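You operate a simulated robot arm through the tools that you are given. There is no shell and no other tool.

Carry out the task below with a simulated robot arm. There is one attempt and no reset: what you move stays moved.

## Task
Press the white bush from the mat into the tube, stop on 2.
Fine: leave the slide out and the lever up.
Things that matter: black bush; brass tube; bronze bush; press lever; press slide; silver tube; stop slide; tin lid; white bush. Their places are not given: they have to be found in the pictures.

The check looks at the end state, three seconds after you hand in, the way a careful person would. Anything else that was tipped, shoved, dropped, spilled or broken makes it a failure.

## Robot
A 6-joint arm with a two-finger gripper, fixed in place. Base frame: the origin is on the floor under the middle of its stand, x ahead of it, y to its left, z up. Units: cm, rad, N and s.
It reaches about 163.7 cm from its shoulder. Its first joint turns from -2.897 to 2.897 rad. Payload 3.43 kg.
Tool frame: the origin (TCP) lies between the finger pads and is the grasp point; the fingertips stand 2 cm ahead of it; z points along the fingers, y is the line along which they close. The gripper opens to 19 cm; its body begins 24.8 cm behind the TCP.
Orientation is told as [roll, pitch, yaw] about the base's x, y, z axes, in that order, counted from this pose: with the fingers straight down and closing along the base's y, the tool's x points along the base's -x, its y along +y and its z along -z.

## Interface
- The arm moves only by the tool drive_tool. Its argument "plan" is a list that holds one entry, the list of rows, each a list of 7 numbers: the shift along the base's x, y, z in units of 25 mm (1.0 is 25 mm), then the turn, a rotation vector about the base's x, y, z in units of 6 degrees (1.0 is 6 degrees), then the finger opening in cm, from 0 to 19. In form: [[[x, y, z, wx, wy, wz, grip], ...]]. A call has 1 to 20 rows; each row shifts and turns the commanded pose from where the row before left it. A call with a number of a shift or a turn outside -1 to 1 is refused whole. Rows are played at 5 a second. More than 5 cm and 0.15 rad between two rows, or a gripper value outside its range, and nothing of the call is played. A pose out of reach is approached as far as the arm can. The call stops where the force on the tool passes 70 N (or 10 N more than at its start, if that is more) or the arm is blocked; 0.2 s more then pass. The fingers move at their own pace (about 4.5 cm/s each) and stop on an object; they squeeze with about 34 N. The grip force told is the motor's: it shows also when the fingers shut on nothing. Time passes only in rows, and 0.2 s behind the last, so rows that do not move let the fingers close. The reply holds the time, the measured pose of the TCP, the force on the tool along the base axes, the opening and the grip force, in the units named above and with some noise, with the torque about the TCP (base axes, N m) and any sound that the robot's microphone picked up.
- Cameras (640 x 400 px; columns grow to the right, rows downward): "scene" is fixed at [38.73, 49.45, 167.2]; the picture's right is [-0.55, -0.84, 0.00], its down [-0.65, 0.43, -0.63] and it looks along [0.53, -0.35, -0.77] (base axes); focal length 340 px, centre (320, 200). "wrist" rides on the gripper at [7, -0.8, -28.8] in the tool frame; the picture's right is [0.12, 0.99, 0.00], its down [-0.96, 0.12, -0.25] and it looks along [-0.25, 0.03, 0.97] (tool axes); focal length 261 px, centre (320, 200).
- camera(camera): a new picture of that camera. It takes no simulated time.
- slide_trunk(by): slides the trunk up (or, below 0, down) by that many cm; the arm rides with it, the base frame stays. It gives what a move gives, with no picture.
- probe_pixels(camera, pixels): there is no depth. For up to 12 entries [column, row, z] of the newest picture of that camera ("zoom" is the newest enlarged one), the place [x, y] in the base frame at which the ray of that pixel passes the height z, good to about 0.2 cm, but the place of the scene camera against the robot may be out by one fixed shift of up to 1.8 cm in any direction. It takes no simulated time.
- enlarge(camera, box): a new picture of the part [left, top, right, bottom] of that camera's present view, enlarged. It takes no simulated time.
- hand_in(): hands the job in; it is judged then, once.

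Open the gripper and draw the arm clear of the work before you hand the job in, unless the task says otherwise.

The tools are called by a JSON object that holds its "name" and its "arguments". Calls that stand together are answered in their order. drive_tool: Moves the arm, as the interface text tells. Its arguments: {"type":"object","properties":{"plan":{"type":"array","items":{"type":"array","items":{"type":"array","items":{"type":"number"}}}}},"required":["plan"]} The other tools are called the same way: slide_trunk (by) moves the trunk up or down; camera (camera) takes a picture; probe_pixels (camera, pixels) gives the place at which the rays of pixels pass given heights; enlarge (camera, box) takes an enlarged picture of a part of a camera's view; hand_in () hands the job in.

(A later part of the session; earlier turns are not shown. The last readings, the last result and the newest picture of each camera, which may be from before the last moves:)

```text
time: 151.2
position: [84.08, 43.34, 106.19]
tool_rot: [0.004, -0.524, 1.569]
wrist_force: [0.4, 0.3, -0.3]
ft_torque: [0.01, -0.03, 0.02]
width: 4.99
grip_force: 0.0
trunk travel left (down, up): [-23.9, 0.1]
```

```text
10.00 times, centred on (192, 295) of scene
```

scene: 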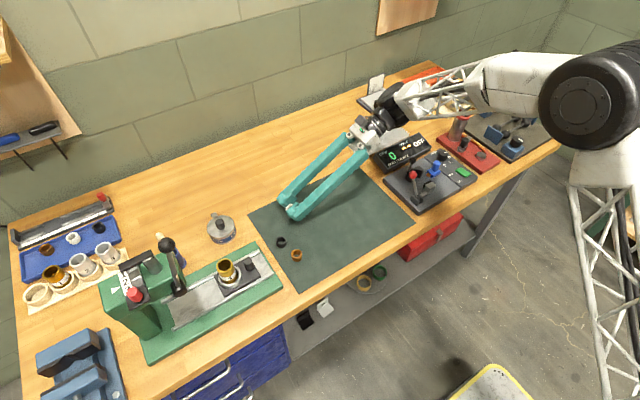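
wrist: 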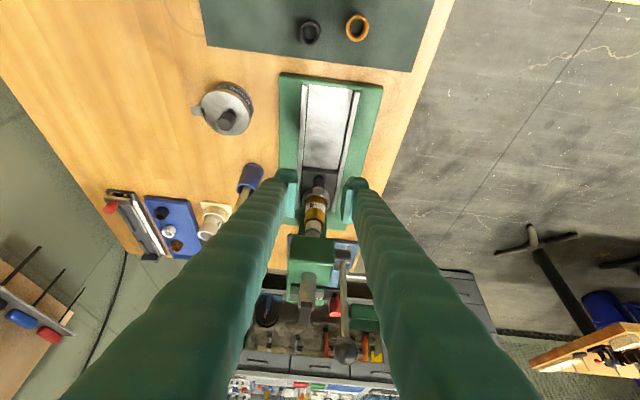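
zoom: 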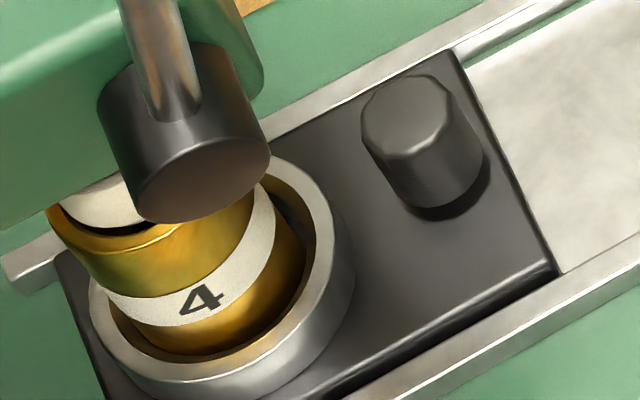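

The bush sits upright under the ram. Now the lever: I untilt the tool and go in front of the lever knob at about (79, 46, 118.2) with the fingers open 7 cm along x.

{"name": "drive_tool", "arguments": {"plan": [[[-0.2, 0, 0.48, -1, 0, 0, 7], [-0.2, 0, 0.48, -1, 0, 0, 7], [-0.2, 0, 0.48, -1, 0, 0, 7], [-0.2, 0, 0.48, -1, 0, 0, 7], [-0.2, 0, 0.48, -1, 0, 0, 7], [-0.2, 0.2, 0.48, 0, 0, 0, 7], [-0.2, 0.2, 0.48, 0, 0, 0, 7], [-0.2, 0.2, 0.48, 0, 0, 0, 7], [-0.2, 0.2, 0.48, 0, 0, 0, 7], [-0.2, 0.26, 0.48, 0, 0, 0, 7], [0, 0, 0, 0, 0, 0, 7]]]}}

{"name": "camera", "arguments": {"camera": "wrist"}}

{"name": "enlarge", "arguments": {"camera": "wrist", "box": [270, 180, 380, 300]}}

{"name": "enlarge", "arguments": {"camera": "scene", "box": [130, 150, 250, 300]}}

```text
time: 153.6
position: [79.11, 45.89, 118.1]
tool_rot: [0.004, 0.0, 1.57]
wrist_force: [0.7, -0.2, -0.5]
ft_torque: [0.01, 0.01, -0.01]
width: 7.02
grip_force: 0.0
trunk travel left (down, up): [-23.9, 0.1]
```

```text
taken
```

wrist: 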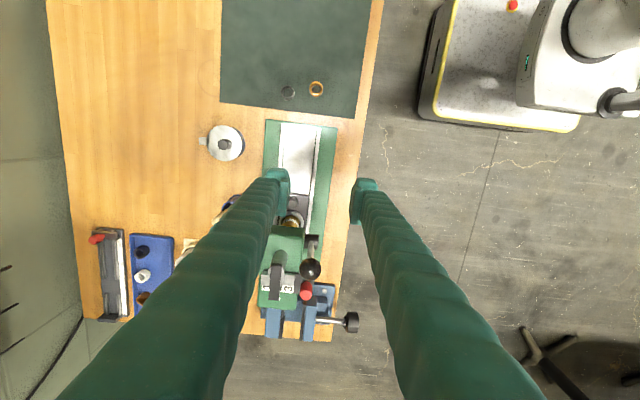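

```text
3.33 times, centred on (325, 240) of wrist
```

zoom: 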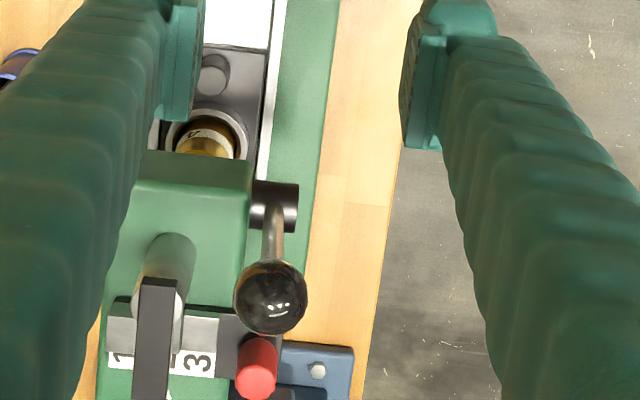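

```text
2.67 times, centred on (190, 225) of scene
```

zoom: 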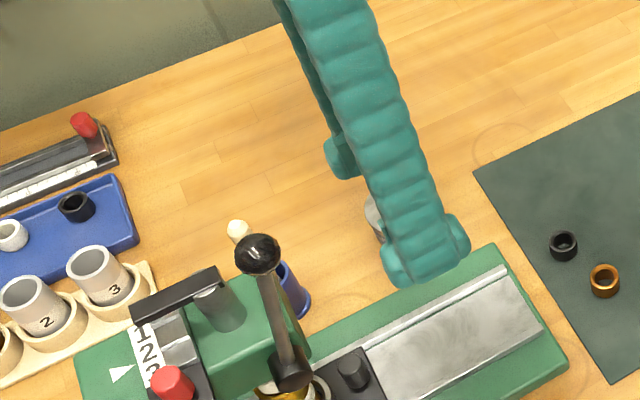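

The lever knob is at about (79.2, 54.4, 119.2), ~2.7 cm in diameter. I move +y to straddle it.

{"name": "drive_tool", "arguments": {"plan": [[[0.02, 0.8, 0, 0, 0, 0, 7], [0.02, 0.9, 0, 0, 0, 0, 7], [0, 0.9, 0, 0, 0, 0, 7], [0, 0.6, 0, 0, 0, 0, 7], [0, 0.2, 0, 0, 0, 0, 7], [0, 0, 0, 0, 0, 0, 7]]]}}

{"name": "enlarge", "arguments": {"camera": "wrist", "box": [260, 150, 380, 260]}}

{"name": "enlarge", "arguments": {"camera": "scene", "box": [110, 190, 230, 310]}}

```text
time: 155.0
position: [79.09, 54.61, 118.22]
tool_rot: [0.004, -0.001, 1.57]
wrist_force: [0.5, 0.2, 1.2]
ft_torque: [-0.02, -0.02, 0.0]
width: 6.97
grip_force: 0.0
trunk travel left (down, up): [-23.9, 0.1]
```

```text
3.64 times, centred on (320, 205) of wrist
```

zoom: 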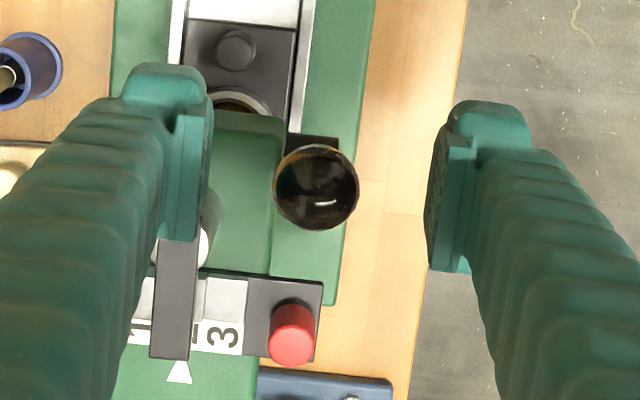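

```text
3.33 times, centred on (170, 250) of scene
```

zoom: 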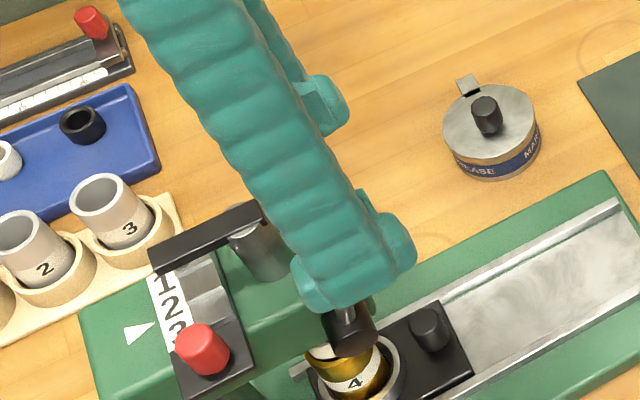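

The knob is centred between the pads. I shift +0.2 cm in y and close on it.

{"name": "drive_tool", "arguments": {"plan": [[[0, 0.08, 0, 0, 0, 0, 5], [0, 0, 0, 0, 0, 0, 3.6], [0, 0, 0, 0, 0, 0, 3], [0, 0, 0, 0, 0, 0, 2.4], [0, 0, 0, 0, 0, 0, 1.8], [0, 0, 0, 0, 0, 0, 1.8]]]}}

{"name": "enlarge", "arguments": {"camera": "wrist", "box": [280, 165, 360, 245]}}

{"name": "enlarge", "arguments": {"camera": "scene", "box": [110, 190, 230, 310]}}

```text
time: 156.4
position: [79.14, 54.55, 118.22]
tool_rot: [0.002, 0.001, 1.57]
wrist_force: [5.8, 0.7, 0.4]
ft_torque: [0.18, 0.02, -0.03]
width: 2.39
grip_force: 45.0
trunk travel left (down, up): [-23.9, 0.1]
```

```text
5.00 times, centred on (320, 205) of wrist
```

zoom: 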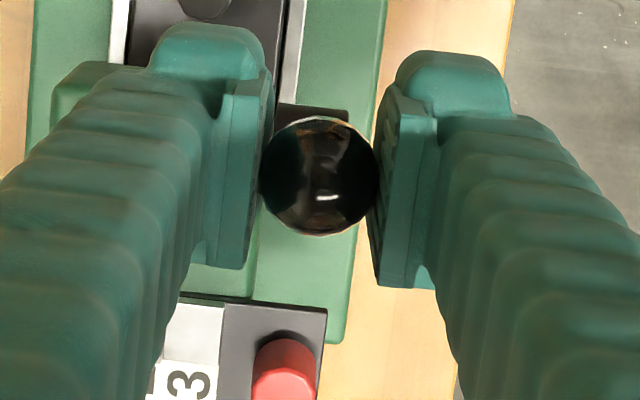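

```text
3.33 times, centred on (170, 250) of scene
```

zoom: 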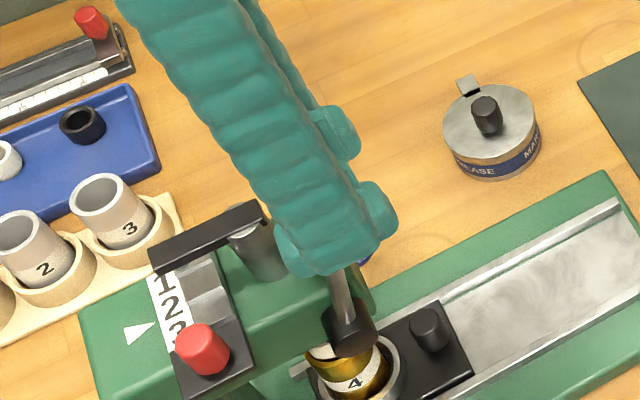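

The lever knob is gripped (2.39 cm). I begin pulling it along its arc toward −y, first about 15°, and check forces and the ram.

{"name": "drive_tool", "arguments": {"plan": [[[0, -0.25, -0.04, 0, 0, 0, 1.8], [0, -0.25, -0.06, 0, 0, 0, 1.8], [0, -0.245, -0.07, 0, 0, 0, 1.8], [0, -0.245, -0.08, 0, 0, 0, 1.8], [0, -0.24, -0.09, 0, 0, 0, 1.8], [0, -0.235, -0.1, 0, 0, 0, 1.8], [0, 0, 0, 0, 0, 0, 1.8]]]}}

{"name": "enlarge", "arguments": {"camera": "wrist", "box": [260, 150, 400, 300]}}

{"name": "enlarge", "arguments": {"camera": "scene", "box": [110, 190, 230, 310]}}

```text
time: 158.0
position: [79.23, 51.07, 117.0]
tool_rot: [0.004, 0.002, 1.571]
wrist_force: [11.7, 9.6, -4.9]
ft_torque: [0.99, 0.01, -0.02]
width: 2.32
grip_force: 45.1
trunk travel left (down, up): [-23.9, 0.1]
```

```text
2.67 times, centred on (330, 225) of wrist
```

zoom: 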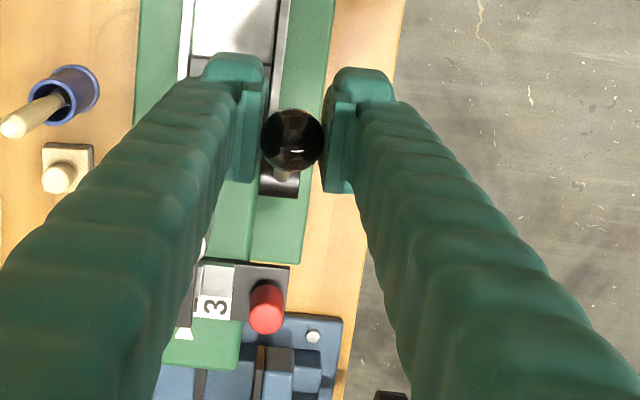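

```text
3.33 times, centred on (170, 250) of scene
```

zoom: 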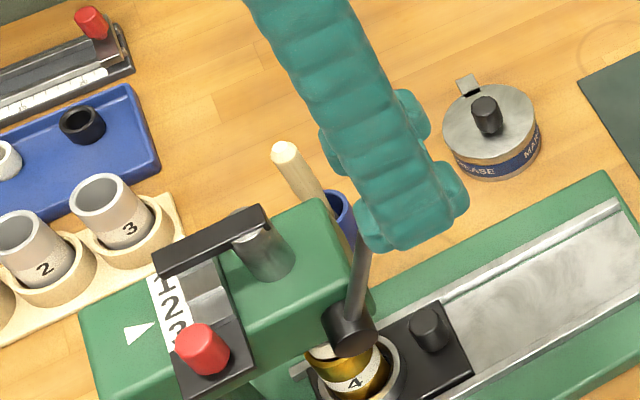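

The lever follows and the ram's cross arm has come down a little; a friction torque builds about x. I keep pulling along the arc while turning the tool with the lever, in small portions.

{"name": "drive_tool", "arguments": {"plan": [[[0, -0.21, -0.11, 0.6, 0, 0, 1.8], [0, -0.205, -0.11, 0.6, 0, 0, 1.8], [0, -0.19, -0.13, 0.7, 0, 0, 1.8], [0, -0.19, -0.13, 0.7, 0, 0, 1.8], [0, 0, 0, 0, 0, 0, 1.8]]]}}

{"name": "enlarge", "arguments": {"camera": "scene", "box": [110, 190, 230, 310]}}

{"name": "enlarge", "arguments": {"camera": "wrist", "box": [260, 150, 400, 300]}}

```text
time: 159.2
position: [79.14, 49.28, 115.81]
tool_rot: [0.002, -0.271, 1.571]
wrist_force: [5.0, 6.3, -16.5]
ft_torque: [-1.1, -0.01, 0.04]
width: 2.35
grip_force: 45.0
trunk travel left (down, up): [-23.9, 0.1]
```

```text
3.33 times, centred on (170, 250) of scene
```

zoom: 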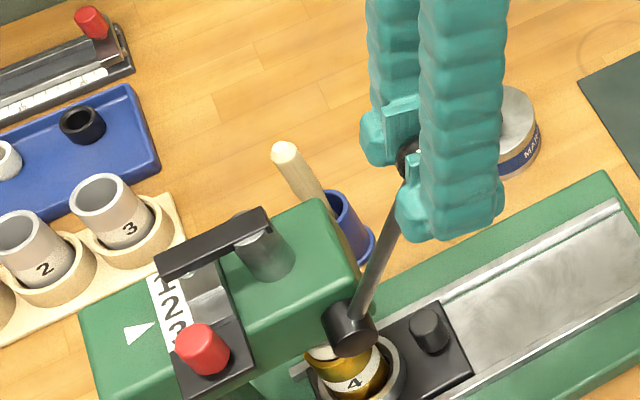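

```text
2.67 times, centred on (330, 225) of wrist
```

zoom: 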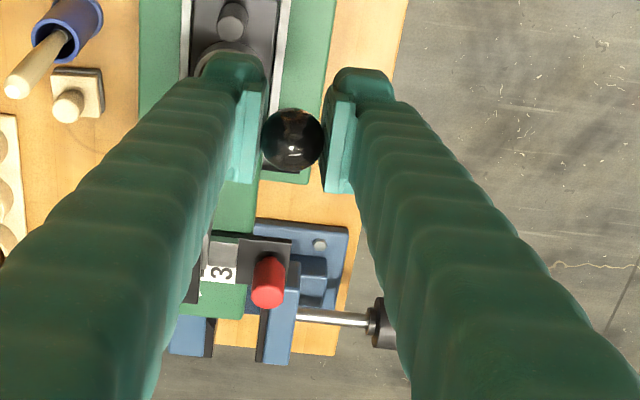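

The lever goes easily; the force is mainly radial, so my radius is slightly large. I continue with a small inward correction, turning 5° per 5° of lever.

{"name": "drive_tool", "arguments": {"plan": [[[0, -0.165, -0.18, 0.417, 0, 0, 1.8], [0, -0.165, -0.18, 0.417, 0, 0, 1.8], [0, -0.174, -0.16, 0.417, 0, 0, 1.8], [0, -0.174, -0.16, 0.417, 0, 0, 1.8], [0, 0, 0, 0, 0, 0, 1.8]]]}}

{"name": "enlarge", "arguments": {"camera": "scene", "box": [110, 190, 230, 310]}}

```text
time: 160.4
position: [79.25, 47.34, 114.33]
tool_rot: [0.001, -0.446, 1.573]
wrist_force: [12.0, 6.7, 7.3]
ft_torque: [0.44, 0.02, -0.03]
width: 2.37
grip_force: 44.8
trunk travel left (down, up): [-23.9, 0.1]
```

```text
3.33 times, centred on (170, 250) of scene
```

zoom: 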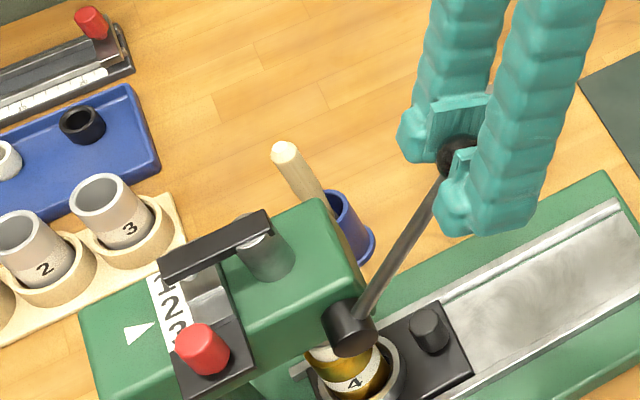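

Resistance along the arc is now about 10 N. I zoom in on the cross arm, stop steps and bush to see how far the ram has come.

{"name": "enlarge", "arguments": {"camera": "scene", "box": [135, 245, 225, 315]}}

{"name": "camera", "arguments": {"camera": "wrist"}}

{"name": "enlarge", "arguments": {"camera": "wrist", "box": [220, 120, 340, 250]}}

```text
5.71 times, centred on (180, 280) of scene
```

zoom: 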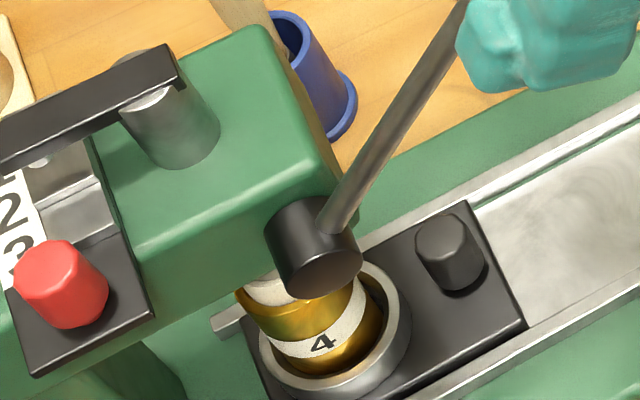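

```text
taken
```

wrist: 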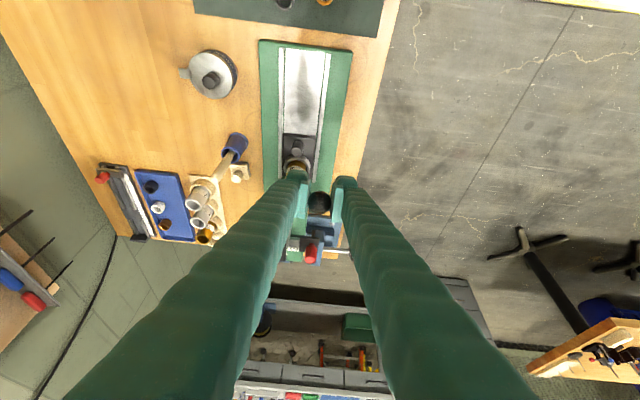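

```text
3.08 times, centred on (280, 185) of wrist
```

zoom: 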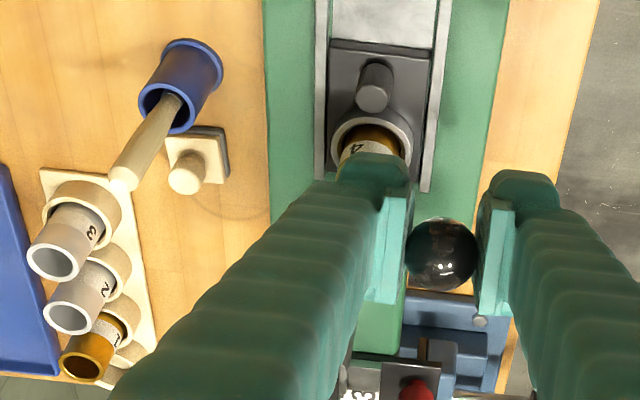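

The pin under the cross arm is now close to the step block, and the ram is pressing. I continue along the arc in small portions.

{"name": "drive_tool", "arguments": {"plan": [[[0, -0.16, -0.175, 0.417, 0, 0, 1.8], [0, -0.16, -0.175, 0.417, 0, 0, 1.8], [0, 0, 0, 0, 0, 0, 1.8]]]}}

{"name": "enlarge", "arguments": {"camera": "scene", "box": [135, 245, 225, 315]}}

```text
time: 161.2
position: [79.2, 46.6, 113.33]
tool_rot: [0.002, -0.535, 1.57]
wrist_force: [14.8, 4.7, 13.9]
ft_torque: [0.94, -0.03, 0.04]
width: 2.36
grip_force: 45.4
trunk travel left (down, up): [-23.9, 0.1]
```

```text
5.71 times, centred on (180, 280) of scene
```

zoom: 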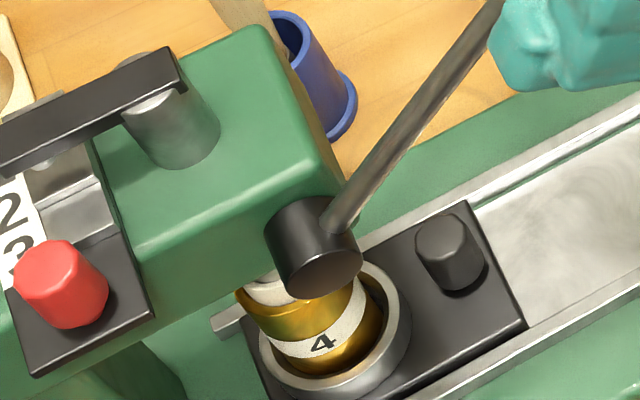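

Resistance 14 N, lever at about 49°. I relax the x side force a little and continue.

{"name": "drive_tool", "arguments": {"plan": [[[0.03, -0.15, -0.18, 0.5, 0, 0, 1.8], [0.02, -0.145, -0.185, 0.5, 0, 0, 1.8], [0, 0, 0, 0, 0, 0, 1.8]]]}}

{"name": "enlarge", "arguments": {"camera": "scene", "box": [135, 245, 225, 315]}}

```text
time: 162.0
position: [79.28, 45.82, 112.34]
tool_rot: [0.005, -0.637, 1.571]
wrist_force: [0.9, -4.2, -4.2]
ft_torque: [-1.38, 0.06, 0.0]
width: 2.34
grip_force: 44.6
trunk travel left (down, up): [-23.9, 0.1]
```

```text
5.71 times, centred on (180, 280) of scene
```

zoom: 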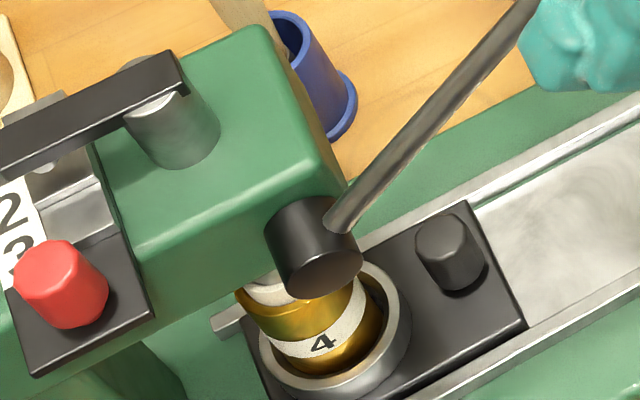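

The lever is at about 54°. I continue the arc.

{"name": "drive_tool", "arguments": {"plan": [[[0, -0.128, -0.2, 0.35, 0, 0, 1.8], [0, -0.128, -0.2, 0.35, 0, 0, 1.8], [0, -0.106, -0.212, 0.35, 0, 0, 1.8], [0, -0.106, -0.212, 0.35, 0, 0, 1.8], [0, 0, 0, 0, 0, 0, 1.8]]]}}

{"name": "enlarge", "arguments": {"camera": "scene", "box": [135, 245, 225, 315]}}

{"name": "enlarge", "arguments": {"camera": "scene", "box": [100, 180, 280, 310]}}

```text
time: 163.2
position: [79.3, 44.78, 110.45]
tool_rot: [0.004, -0.785, 1.572]
wrist_force: [3.5, 7.6, 13.8]
ft_torque: [1.21, 0.02, 0.0]
width: 2.35
grip_force: 45.1
trunk travel left (down, up): [-23.9, 0.1]
```

```text
5.71 times, centred on (180, 280) of scene
```

zoom: 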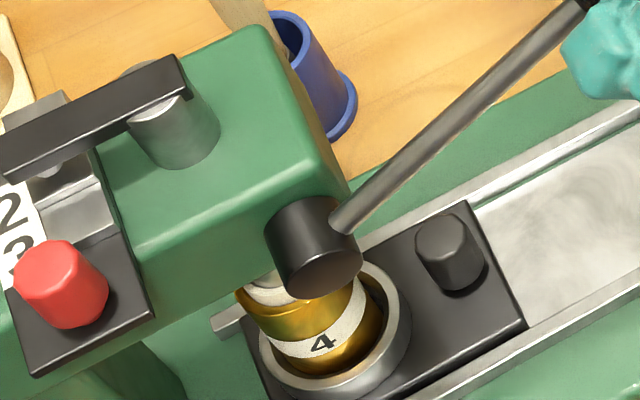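

```text
3.08 times, centred on (190, 245) of scene
```

zoom: 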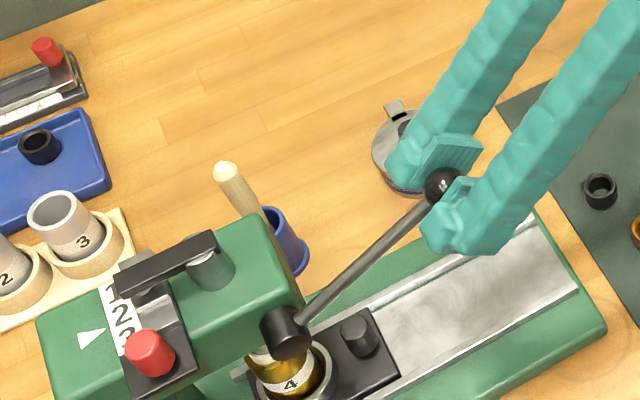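

Lever at about 64° with only ~16 N. I keep going along the arc and watch for the stop.

{"name": "drive_tool", "arguments": {"plan": [[[0, -0.09, -0.218, 0.42, 0, 0, 1.8], [0, -0.09, -0.218, 0.42, 0, 0, 1.8], [0, -0.07, -0.226, 0.42, 0, 0, 1.8], [0, -0.07, -0.226, 0.42, 0, 0, 1.8], [0, 0, 0, 0, 0, 0, 1.8]]]}}

{"name": "enlarge", "arguments": {"camera": "scene", "box": [135, 245, 225, 315]}}

```text
time: 164.4
position: [79.1, 43.92, 108.06]
tool_rot: [0.004, -0.961, 1.574]
wrist_force: [-1.3, 4.8, 6.6]
ft_torque: [0.06, -0.01, 0.0]
width: 2.33
grip_force: 44.6
trunk travel left (down, up): [-23.9, 0.1]
```

```text
5.71 times, centred on (180, 280) of scene
```

zoom: 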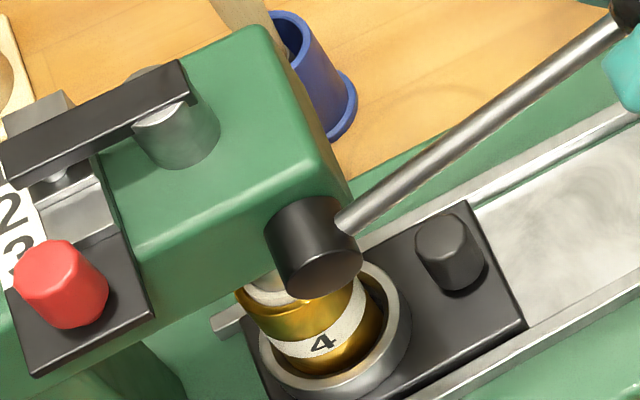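

Lever about 74°, forces small, the pin nears the second step. I continue.

{"name": "drive_tool", "arguments": {"plan": [[[0, -0.05, -0.23, 0.42, 0, 0, 1.8], [0, -0.05, -0.23, 0.42, 0, 0, 1.8], [0, -0.028, -0.236, 0.42, 0, 0, 1.8], [0, -0.028, -0.236, 0.42, 0, 0, 1.8], [0, 0, 0, 0, 0, 0, 1.8]]]}}

{"name": "enlarge", "arguments": {"camera": "scene", "box": [135, 245, 225, 315]}}

```text
time: 165.6
position: [79.2, 43.56, 105.99]
tool_rot: [-0.001, -1.138, 1.575]
wrist_force: [-2.3, 9.2, 40.1]
ft_torque: [-0.11, -0.04, 0.04]
width: 2.31
grip_force: 44.4
trunk travel left (down, up): [-23.9, 0.1]
```

```text
5.71 times, centred on (180, 280) of scene
```

zoom: 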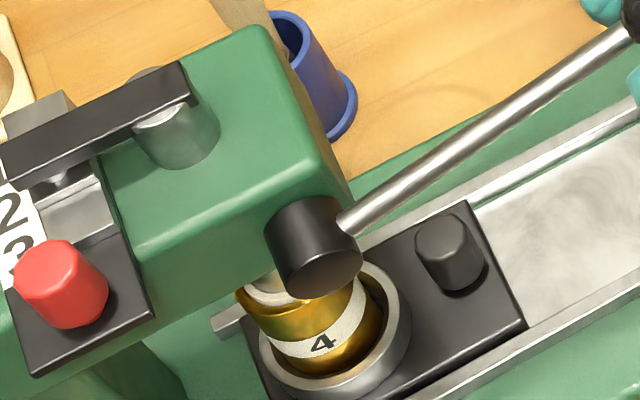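

Force rose to 40 N. I zoom on the pin and the steps to see whether it's at the stop or just pressing.

{"name": "enlarge", "arguments": {"camera": "scene", "box": [130, 250, 175, 300]}}

{"name": "enlarge", "arguments": {"camera": "scene", "box": [170, 275, 215, 315]}}

```text
8.00 times, centred on (152, 275) of scene
```

zoom: 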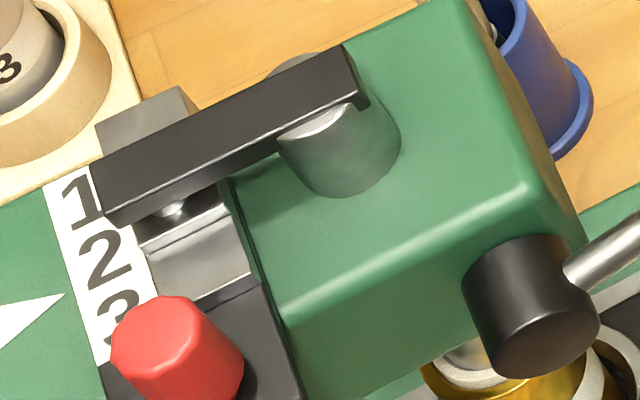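

```text
10.00 times, centred on (192, 295) of scene
```

zoom: 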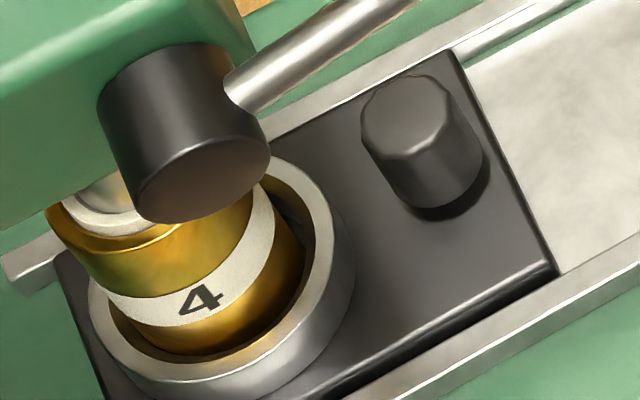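

The pin looks right above step 2. I push a little further to see if it's firmly on the stop.

{"name": "drive_tool", "arguments": {"plan": [[[0, -0.01, -0.1, 0.15, 0, 0, 1.8], [0, 0, 0, 0, 0, 0, 1.8]]]}}

{"name": "enlarge", "arguments": {"camera": "scene", "box": [130, 250, 175, 300]}}

```text
time: 166.2
position: [79.31, 43.51, 105.21]
tool_rot: [0.006, -1.153, 1.568]
wrist_force: [-0.4, 0.3, 0.0]
ft_torque: [0.0, 0.0, 0.03]
width: 1.82
grip_force: 0.1
trunk travel left (down, up): [-23.9, 0.1]
```

```text
8.00 times, centred on (152, 275) of scene
```

zoom: 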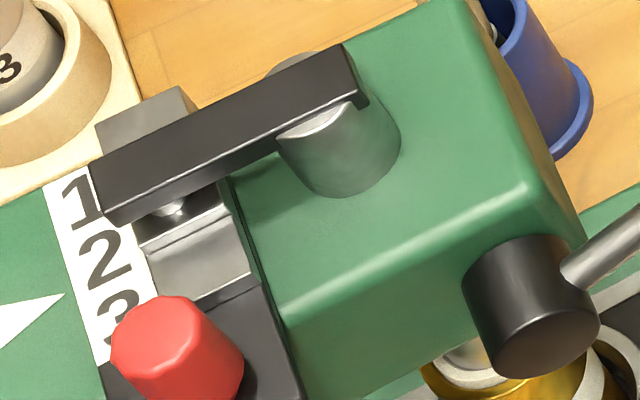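

The fingers slipped off the lever knob (width 1.82, zero force), so the resistance exceeded the grip. I look at where the lever and fingers are now.

{"name": "enlarge", "arguments": {"camera": "scene", "box": [160, 170, 300, 300]}}

{"name": "camera", "arguments": {"camera": "wrist"}}

{"name": "enlarge", "arguments": {"camera": "scene", "box": [170, 280, 200, 310]}}

```text
3.08 times, centred on (230, 235) of scene
```

zoom: 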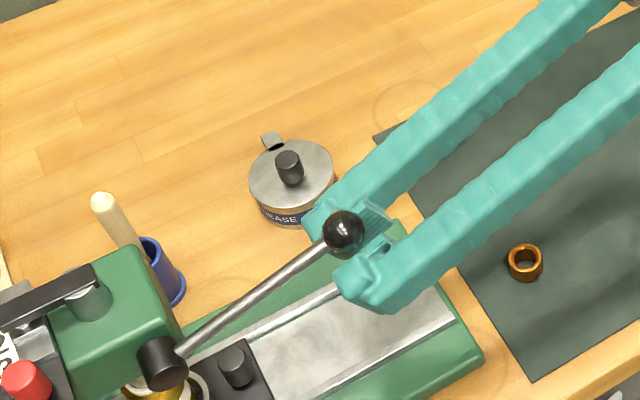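

```text
taken
```

wrist: 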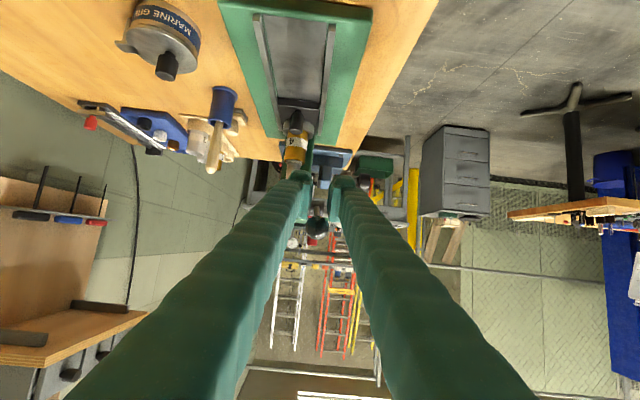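

```text
13.33 times, centred on (185, 295) of scene
```

zoom: 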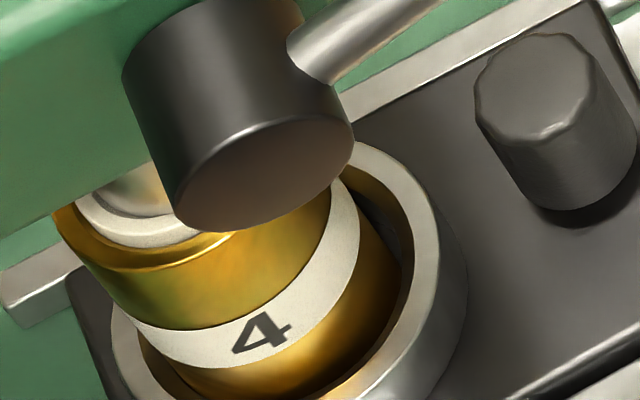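

The knob slipped out above the fingertips; the bush now protrudes only ~0.4 cm. I zoom strongly on the pin and step to see the remaining gap.

{"name": "enlarge", "arguments": {"camera": "scene", "box": [140, 265, 170, 290]}}

{"name": "enlarge", "arguments": {"camera": "wrist", "box": [280, 160, 360, 250]}}

```text
16.00 times, centred on (155, 278) of scene
```

zoom: 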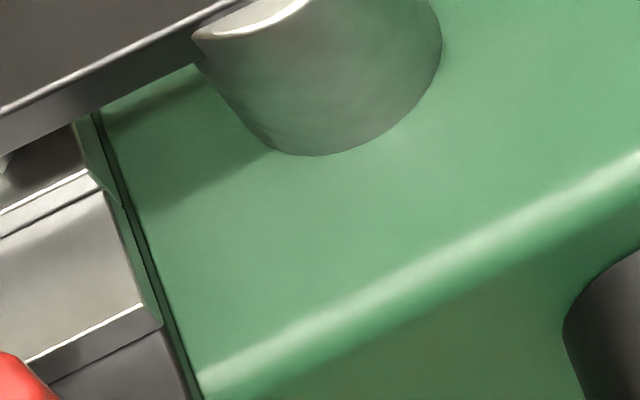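

```text
4.44 times, centred on (320, 205) of wrist
```

zoom: 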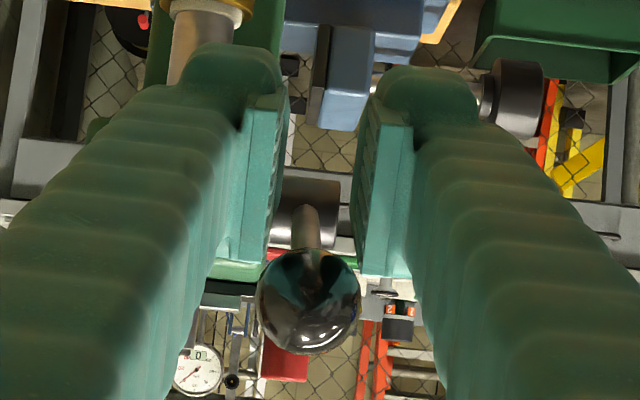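

{"name": "enlarge", "arguments": {"camera": "scene", "box": [126, 262, 156, 287]}}

```text
16.00 times, centred on (141, 274) of scene
```

zoom: 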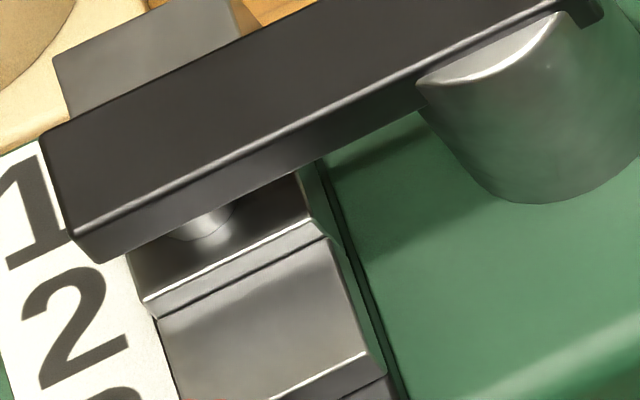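

The pin bottom appears right at step 2's surface, which fits the sudden force rise. To be sure I'll press once more from above with closed fingers. First I open, back off along the tool axis and straighten the tool.

{"name": "drive_tool", "arguments": {"plan": [[[0, 0, 0, 0, 0, 0, 4], [0, 0, 0, 0, 0, 0, 6], [0, 0, 0, 0, 0, 0, 6], [0, -0.6, 0.27, 0, 0, 0, 6], [0, -0.8, 0.36, 0, 0, 0, 6], [0, -0.8, 0.36, 0, 0, 0, 6], [0, -0.5, 0.6, -0.5, 0, 0, 6], [0, 0, 0.9, -1, 0, 0, 6], [0, 0, 0.9, -1, 0, 0, 6], [0, 0, 0.8, -1, 0, 0, 5], [0, 0, 0.6, -1, 0, 0, 3], [0, 0, 0, -1, 0, 0, 0], [0, 0, 0, -1, 0, 0, 0], [0, 0, 0, -1, 0, 0, 0], [0, 0, 0, -1, 0, 0, 0], [0, 0, 0, -1, 0, 0, 0], [0, 0, 0, -1, 0, 0, 0], [0, 0, 0, -0.5, 0, 0, 0], [0, 0, 0, 0, 0, 0, 0]]]}}

{"name": "camera", "arguments": {"camera": "wrist"}}

{"name": "enlarge", "arguments": {"camera": "scene", "box": [140, 180, 280, 310]}}

```text
time: 170.2
position: [79.15, 36.83, 117.51]
tool_rot: [0.003, 0.001, 1.571]
wrist_force: [0.1, -0.6, 0.2]
ft_torque: [-0.02, -0.05, 0.0]
width: 0.0
grip_force: 34.1
trunk travel left (down, up): [-23.9, 0.1]
```

```text
taken
```

wrist: 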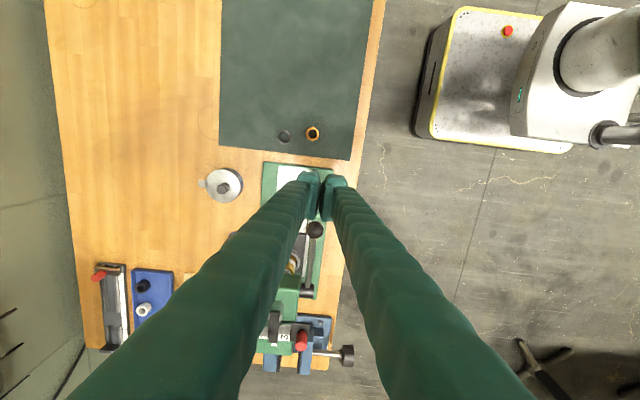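

```text
3.08 times, centred on (210, 245) of scene
```

zoom: 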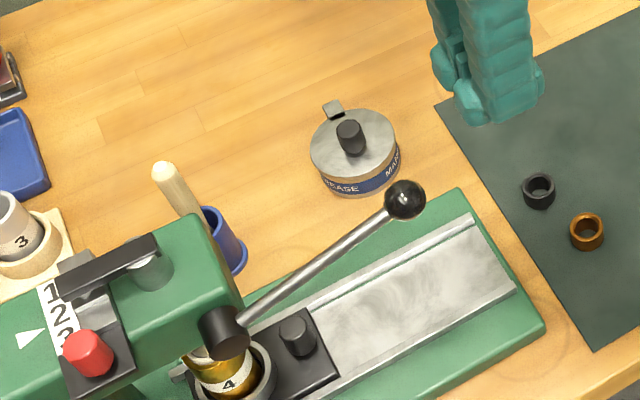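

The lever stays where it was. I locate its knob precisely for pushing from above.

{"name": "enlarge", "arguments": {"camera": "wrist", "box": [280, 200, 350, 270]}}

{"name": "probe_pixels", "arguments": {"camera": "scene", "pixels": [[237.3, 245, 106], [237.3, 245, 108], [237.3, 245, 110], [237.3, 245, 112]]}}

{"name": "probe_pixels", "arguments": {"camera": "wrist", "pixels": [[315.5, 230, 106], [315.5, 230, 108], [315.5, 230, 110], [315.5, 230, 112]]}}

```text
5.71 times, centred on (315, 235) of wrist
```

zoom: 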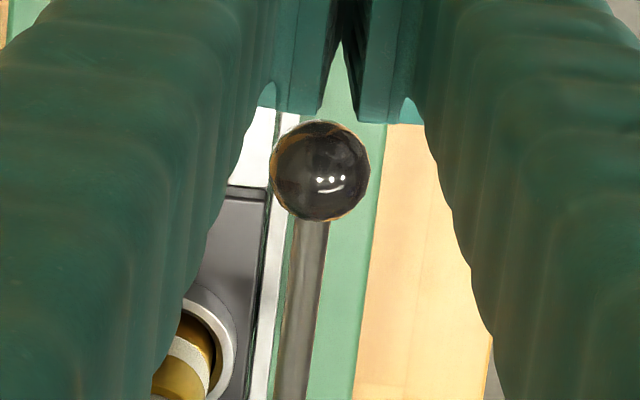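

```text
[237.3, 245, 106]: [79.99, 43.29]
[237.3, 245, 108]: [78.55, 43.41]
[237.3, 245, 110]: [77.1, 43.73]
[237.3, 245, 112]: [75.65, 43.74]
```

```text
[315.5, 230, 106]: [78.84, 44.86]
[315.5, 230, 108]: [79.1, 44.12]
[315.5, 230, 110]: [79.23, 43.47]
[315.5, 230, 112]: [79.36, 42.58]
```

The lever knob is at about (79.2, 44.0, 109.2), i.e. the lever stopped at ~71°. I go above it with closed fingers and press down to confirm the stop.

{"name": "drive_tool", "arguments": {"plan": [[[0, 0.7, 0, 0, 0, 0, 0], [0, 0.8, 0, 0, 0, 0, 0], [0, 0.8, 0, 0, 0, 0, 0], [0, 0.56, 0, 0, 0, 0, 0], [0, 0, -0.8, 0, 0, 0, 0], [0, 0, -0.6, 0, 0, 0, 0], [0, 0, -0.4, 0, 0, 0, 0], [0, 0, 0, 0, 0, 0, 0]]]}}

{"name": "enlarge", "arguments": {"camera": "scene", "box": [180, 190, 280, 290]}}

```text
time: 172.0
position: [79.33, 43.99, 112.99]
tool_rot: [0.004, 0.0, 1.57]
wrist_force: [0.9, 0.1, -0.1]
ft_torque: [-0.01, 0.01, 0.02]
width: 0.02
grip_force: 33.8
trunk travel left (down, up): [-23.9, 0.1]
```

```text
4.00 times, centred on (230, 240) of scene
```

zoom: 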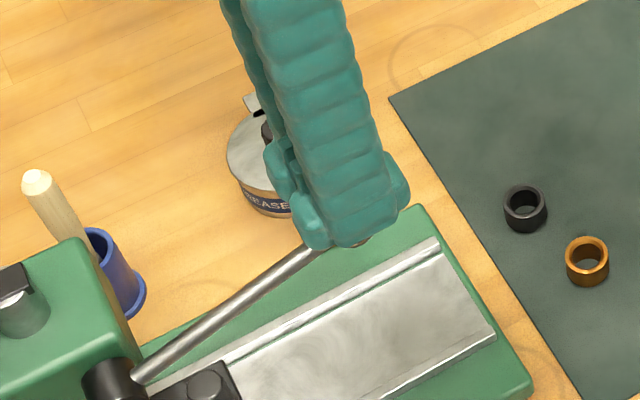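

The closed fingertips are just above the knob. I press down in small steps and watch the force.

{"name": "drive_tool", "arguments": {"plan": [[[0, 0, -0.1, 0, 0, 0, 0], [0, 0, -0.1, 0, 0, 0, 0], [0, 0, -0.06, 0, 0, 0, 0], [0, 0, 0, 0, 0, 0, 0]]]}}

{"name": "drive_tool", "arguments": {"plan": [[[0, 0, -0.06, 0, 0, 0, 0], [0, 0, -0.04, 0, 0, 0, 0], [0, 0, 0, 0, 0, 0, 0]]]}}

```text
time: 173.0
position: [79.19, 43.97, 112.28]
tool_rot: [0.004, 0.001, 1.571]
wrist_force: [0.1, -0.1, 0.8]
ft_torque: [-0.03, 0.02, 0.0]
width: 0.0
grip_force: 34.0
trunk travel left (down, up): [-23.9, 0.1]
```

```text
time: 173.8
position: [79.24, 43.9, 112.03]
tool_rot: [0.004, 0.001, 1.57]
wrist_force: [0.1, 0.2, 0.1]
ft_torque: [0.01, -0.02, 0.02]
width: 0.01
grip_force: 33.7
trunk travel left (down, up): [-23.9, 0.1]
```

No contact yet at 112.0. I keep lowering.

{"name": "drive_tool", "arguments": {"plan": [[[0, 0, -0.1, 0, 0, 0, 0], [0, 0, -0.1, 0, 0, 0, 0], [0, 0, 0, 0, 0, 0, 0]]]}}

{"name": "drive_tool", "arguments": {"plan": [[[0, 0, -0.1, 0, 0, 0, 0], [0, 0, -0.1, 0, 0, 0, 0], [0, 0, 0, 0, 0, 0, 0]]]}}

```text
time: 174.6
position: [79.31, 44.02, 111.54]
tool_rot: [0.004, -0.001, 1.57]
wrist_force: [-0.6, -0.5, 1.4]
ft_torque: [-0.03, 0.02, -0.02]
width: 0.01
grip_force: 34.2
trunk travel left (down, up): [-23.9, 0.1]
```

```text
time: 175.4
position: [79.22, 43.83, 111.27]
tool_rot: [0.002, -0.002, 1.572]
wrist_force: [-2.4, -3.8, 16.0]
ft_torque: [0.01, 0.04, -0.04]
width: 0.6
grip_force: 34.3
trunk travel left (down, up): [-23.9, 0.1]
```

Contact at z≈111.3 with 16 N. I push further in steps.

{"name": "drive_tool", "arguments": {"plan": [[[0, 0, -0.06, 0, 0, 0, 0], [0, 0, -0.06, 0, 0, 0, 0], [0, 0, 0, 0, 0, 0, 0]]]}}

{"name": "drive_tool", "arguments": {"plan": [[[0, 0, -0.06, 0, 0, 0, 0], [0, 0, -0.06, 0, 0, 0, 0], [0, 0, 0, 0, 0, 0, 0]]]}}

{"name": "enlarge", "arguments": {"camera": "scene", "box": [126, 262, 156, 287]}}

```text
time: 176.2
position: [79.28, 43.76, 110.94]
tool_rot: [0.002, -0.001, 1.572]
wrist_force: [-0.4, -6.2, 31.9]
ft_torque: [0.06, 0.07, -0.06]
width: 0.59
grip_force: 34.4
trunk travel left (down, up): [-23.9, 0.1]
```

```text
time: 177.0
position: [79.24, 43.78, 110.8]
tool_rot: [0.001, -0.002, 1.57]
wrist_force: [3.9, -9.4, 53.7]
ft_torque: [0.11, 0.0, -0.05]
width: 0.64
grip_force: 34.4
trunk travel left (down, up): [-23.9, 0.1]
```

```text
16.00 times, centred on (141, 274) of scene
```

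zoom: 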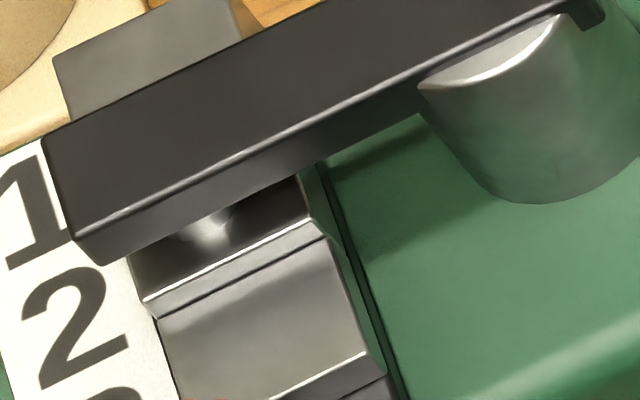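

Force climbs steeply (54 N) with hardly any motion. I press one last bit to make sure it's hard on the stop.

{"name": "drive_tool", "arguments": {"plan": [[[0, 0, -0.04, 0, 0, 0, 0], [0, 0, 0, 0, 0, 0, 0]]]}}

{"name": "enlarge", "arguments": {"camera": "scene", "box": [126, 262, 156, 287]}}

{"name": "enlarge", "arguments": {"camera": "scene", "box": [170, 280, 200, 310]}}

```text
time: 177.6
position: [79.19, 43.66, 110.73]
tool_rot: [0.001, -0.004, 1.572]
wrist_force: [9.5, -9.8, 66.1]
ft_torque: [0.14, -0.15, -0.05]
width: 0.59
grip_force: 34.1
trunk travel left (down, up): [-23.9, 0.1]
```

```text
16.00 times, centred on (141, 274) of scene
```

zoom: 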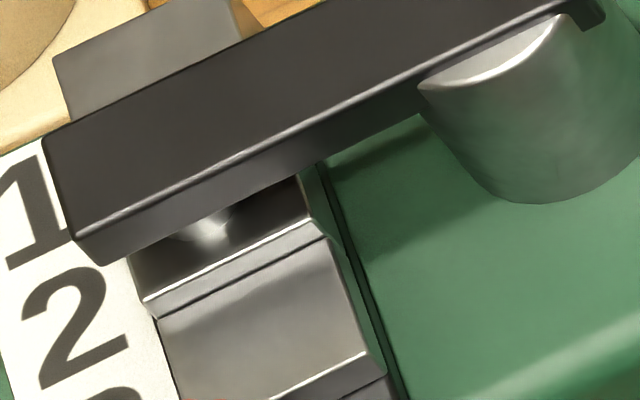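

```text
13.33 times, centred on (185, 295) of scene
```

zoom: 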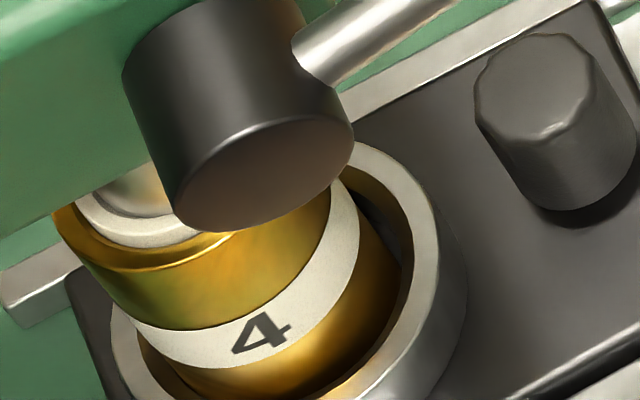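

The picture is identical at 54 N and 66 N, so the ram is hard on stop 2. Now I raise, open the fingers and lower around the lever knob to lift the lever back up.

{"name": "drive_tool", "arguments": {"plan": [[[0, 0, 0.4, 0, 0, 0, 0], [0, 0, 0.8, 0, 0, 0, 0], [0, 0, 0.8, 0, 0, 0, 0], [0, 0.04, 0, 0, 0, 0, 3], [0, 0, 0, 0, 0, 0, 6], [0, 0, 0, 0, 0, 0, 6], [0, 0, 0, 0, 0, 0, 6]]]}}

{"name": "enlarge", "arguments": {"camera": "wrist", "box": [270, 150, 370, 240]}}

{"name": "enlarge", "arguments": {"camera": "scene", "box": [180, 190, 280, 290]}}

```text
time: 179.2
position: [79.21, 43.97, 115.34]
tool_rot: [0.003, 0.002, 1.57]
wrist_force: [-0.1, 0.2, -0.5]
ft_torque: [-0.02, -0.04, -0.03]
width: 6.0
grip_force: 0.1
trunk travel left (down, up): [-23.9, 0.1]
```

```text
4.44 times, centred on (320, 195) of wrist
```

zoom: 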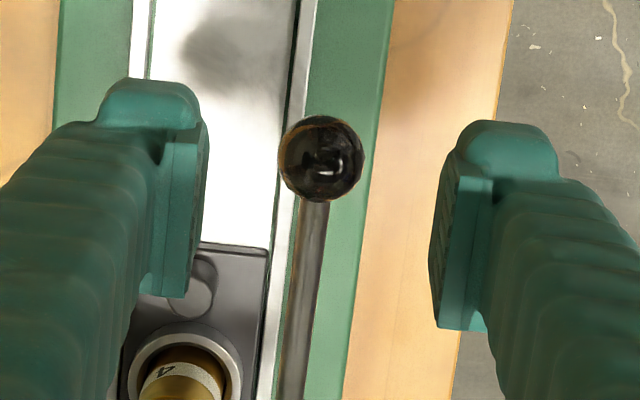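

```text
4.00 times, centred on (230, 240) of scene
```

zoom: 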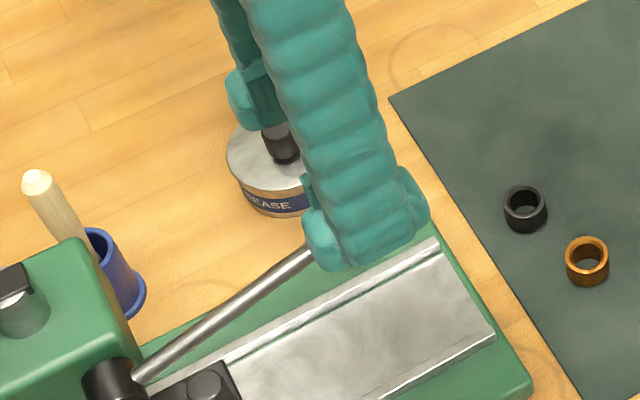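

The knob is right below the TCP at z≈108.5. I descend to z≈107.7 and close on it.

{"name": "drive_tool", "arguments": {"plan": [[[0, 0.02, -1, 0, 0, 0, 6], [0, 0, -1, 0, 0, 0, 6], [0, 0, -0.7, 0, 0, 0, 6], [0, 0, -0.35, 0, 0, 0, 6], [0, 0, 0, 0, 0, 0, 6], [0, 0, 0, 0, 0, 0, 4], [0, 0, 0, 0, 0, 0, 3], [0, 0, 0, 0, 0, 0, 2.2], [0, 0, 0, 0, 0, 0, 1.8], [0, 0, 0, 0, 0, 0, 1.8]]]}}

{"name": "enlarge", "arguments": {"camera": "wrist", "box": [270, 150, 370, 240]}}

{"name": "enlarge", "arguments": {"camera": "scene", "box": [180, 190, 280, 290]}}

```text
time: 181.4
position: [79.27, 44.01, 107.87]
tool_rot: [0.004, 0.001, 1.57]
wrist_force: [-4.9, -0.9, -1.1]
ft_torque: [-0.19, -0.04, -0.01]
width: 2.34
grip_force: 44.9
trunk travel left (down, up): [-23.9, 0.1]
```

```text
4.44 times, centred on (320, 195) of wrist
```

zoom: 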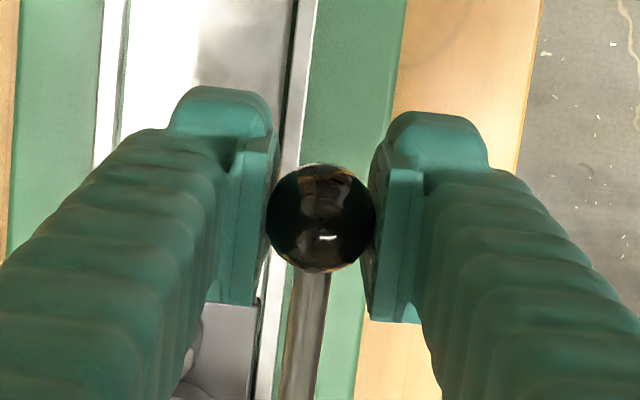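

```text
4.00 times, centred on (230, 240) of scene
```

zoom: 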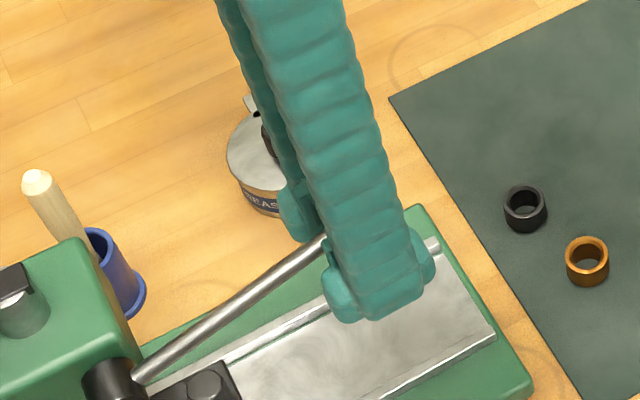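

Gripped. I lift the lever back along its arc, first about 20°.

{"name": "drive_tool", "arguments": {"plan": [[[0, 0.09, 0.256, 0, 0, 0, 1.8], [0, 0.09, 0.256, 0, 0, 0, 1.8], [0, 0.104, 0.23, 0, 0, 0, 1.8], [0, 0.104, 0.23, 0, 0, 0, 1.8], [0, 0, 0, 0, 0, 0, 1.8]]]}}

{"name": "drive_tool", "arguments": {"plan": [[[0, 0.124, 0.222, 0, 0, 0, 1.8], [0, 0.124, 0.222, 0, 0, 0, 1.8], [0, 0.142, 0.21, 0, 0, 0, 1.8], [0, 0.142, 0.21, 0, 0, 0, 1.8], [0, 0, 0, 0, 0, 0, 1.8]]]}}

{"name": "enlarge", "arguments": {"camera": "scene", "box": [120, 190, 260, 310]}}

```text
time: 182.6
position: [79.23, 44.97, 110.25]
tool_rot: [0.004, -0.001, 1.571]
wrist_force: [-10.3, -4.5, -9.3]
ft_torque: [-1.26, -0.02, -0.01]
width: 2.34
grip_force: 44.7
trunk travel left (down, up): [-23.9, 0.1]
```

```text
time: 183.8
position: [79.22, 46.39, 112.4]
tool_rot: [0.004, 0.0, 1.571]
wrist_force: [-15.0, -2.3, -10.4]
ft_torque: [-1.18, -0.03, -0.04]
width: 2.33
grip_force: 44.7
trunk travel left (down, up): [-23.9, 0.1]
```

```text
3.33 times, centred on (190, 250) of scene
```

zoom: 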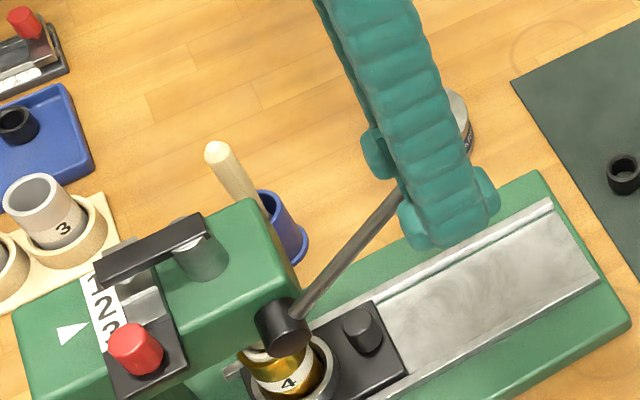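

The lever is rising (now ~51°), the ram's arm is lifting. I relax the x force and continue.

{"name": "drive_tool", "arguments": {"plan": [[[-0.03, 0.162, 0.198, 0, 0, 0, 1.8], [0, 0.162, 0.198, 0, 0, 0, 1.8], [0, 0.18, 0.182, 0, 0, 0, 1.8], [0, 0.18, 0.182, 0, 0, 0, 1.8], [0, 0, 0, 0, 0, 0, 1.8]]]}}

{"name": "drive_tool", "arguments": {"plan": [[[0, 0.194, 0.168, 0, 0, 0, 1.8], [0, 0.194, 0.168, 0, 0, 0, 1.8], [0, 0.21, 0.152, 0, 0, 0, 1.8], [0, 0.21, 0.152, 0, 0, 0, 1.8], [0, 0, 0, 0, 0, 0, 1.8]]]}}

{"name": "enlarge", "arguments": {"camera": "scene", "box": [120, 190, 260, 310]}}

```text
time: 185.0
position: [79.2, 48.0, 114.28]
tool_rot: [0.002, 0.0, 1.57]
wrist_force: [-7.9, -3.5, -6.7]
ft_torque: [-0.91, 0.01, -0.04]
width: 2.34
grip_force: 44.7
trunk travel left (down, up): [-23.9, 0.1]
```

```text
time: 186.2
position: [79.22, 50.03, 115.76]
tool_rot: [0.003, 0.0, 1.571]
wrist_force: [-7.6, -9.5, -2.0]
ft_torque: [-1.19, 0.0, -0.08]
width: 2.36
grip_force: 44.9
trunk travel left (down, up): [-23.9, 0.1]
```

```text
3.33 times, centred on (190, 250) of scene
```

zoom: 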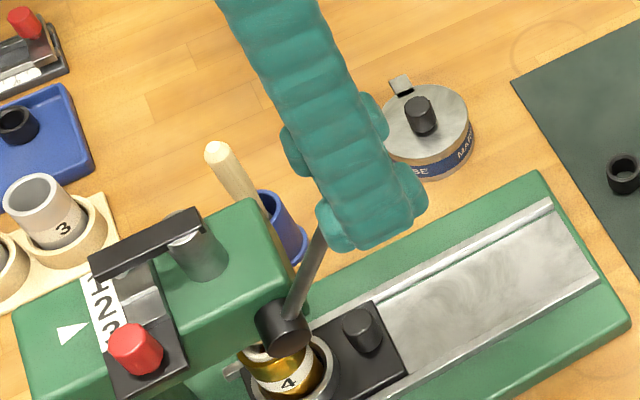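

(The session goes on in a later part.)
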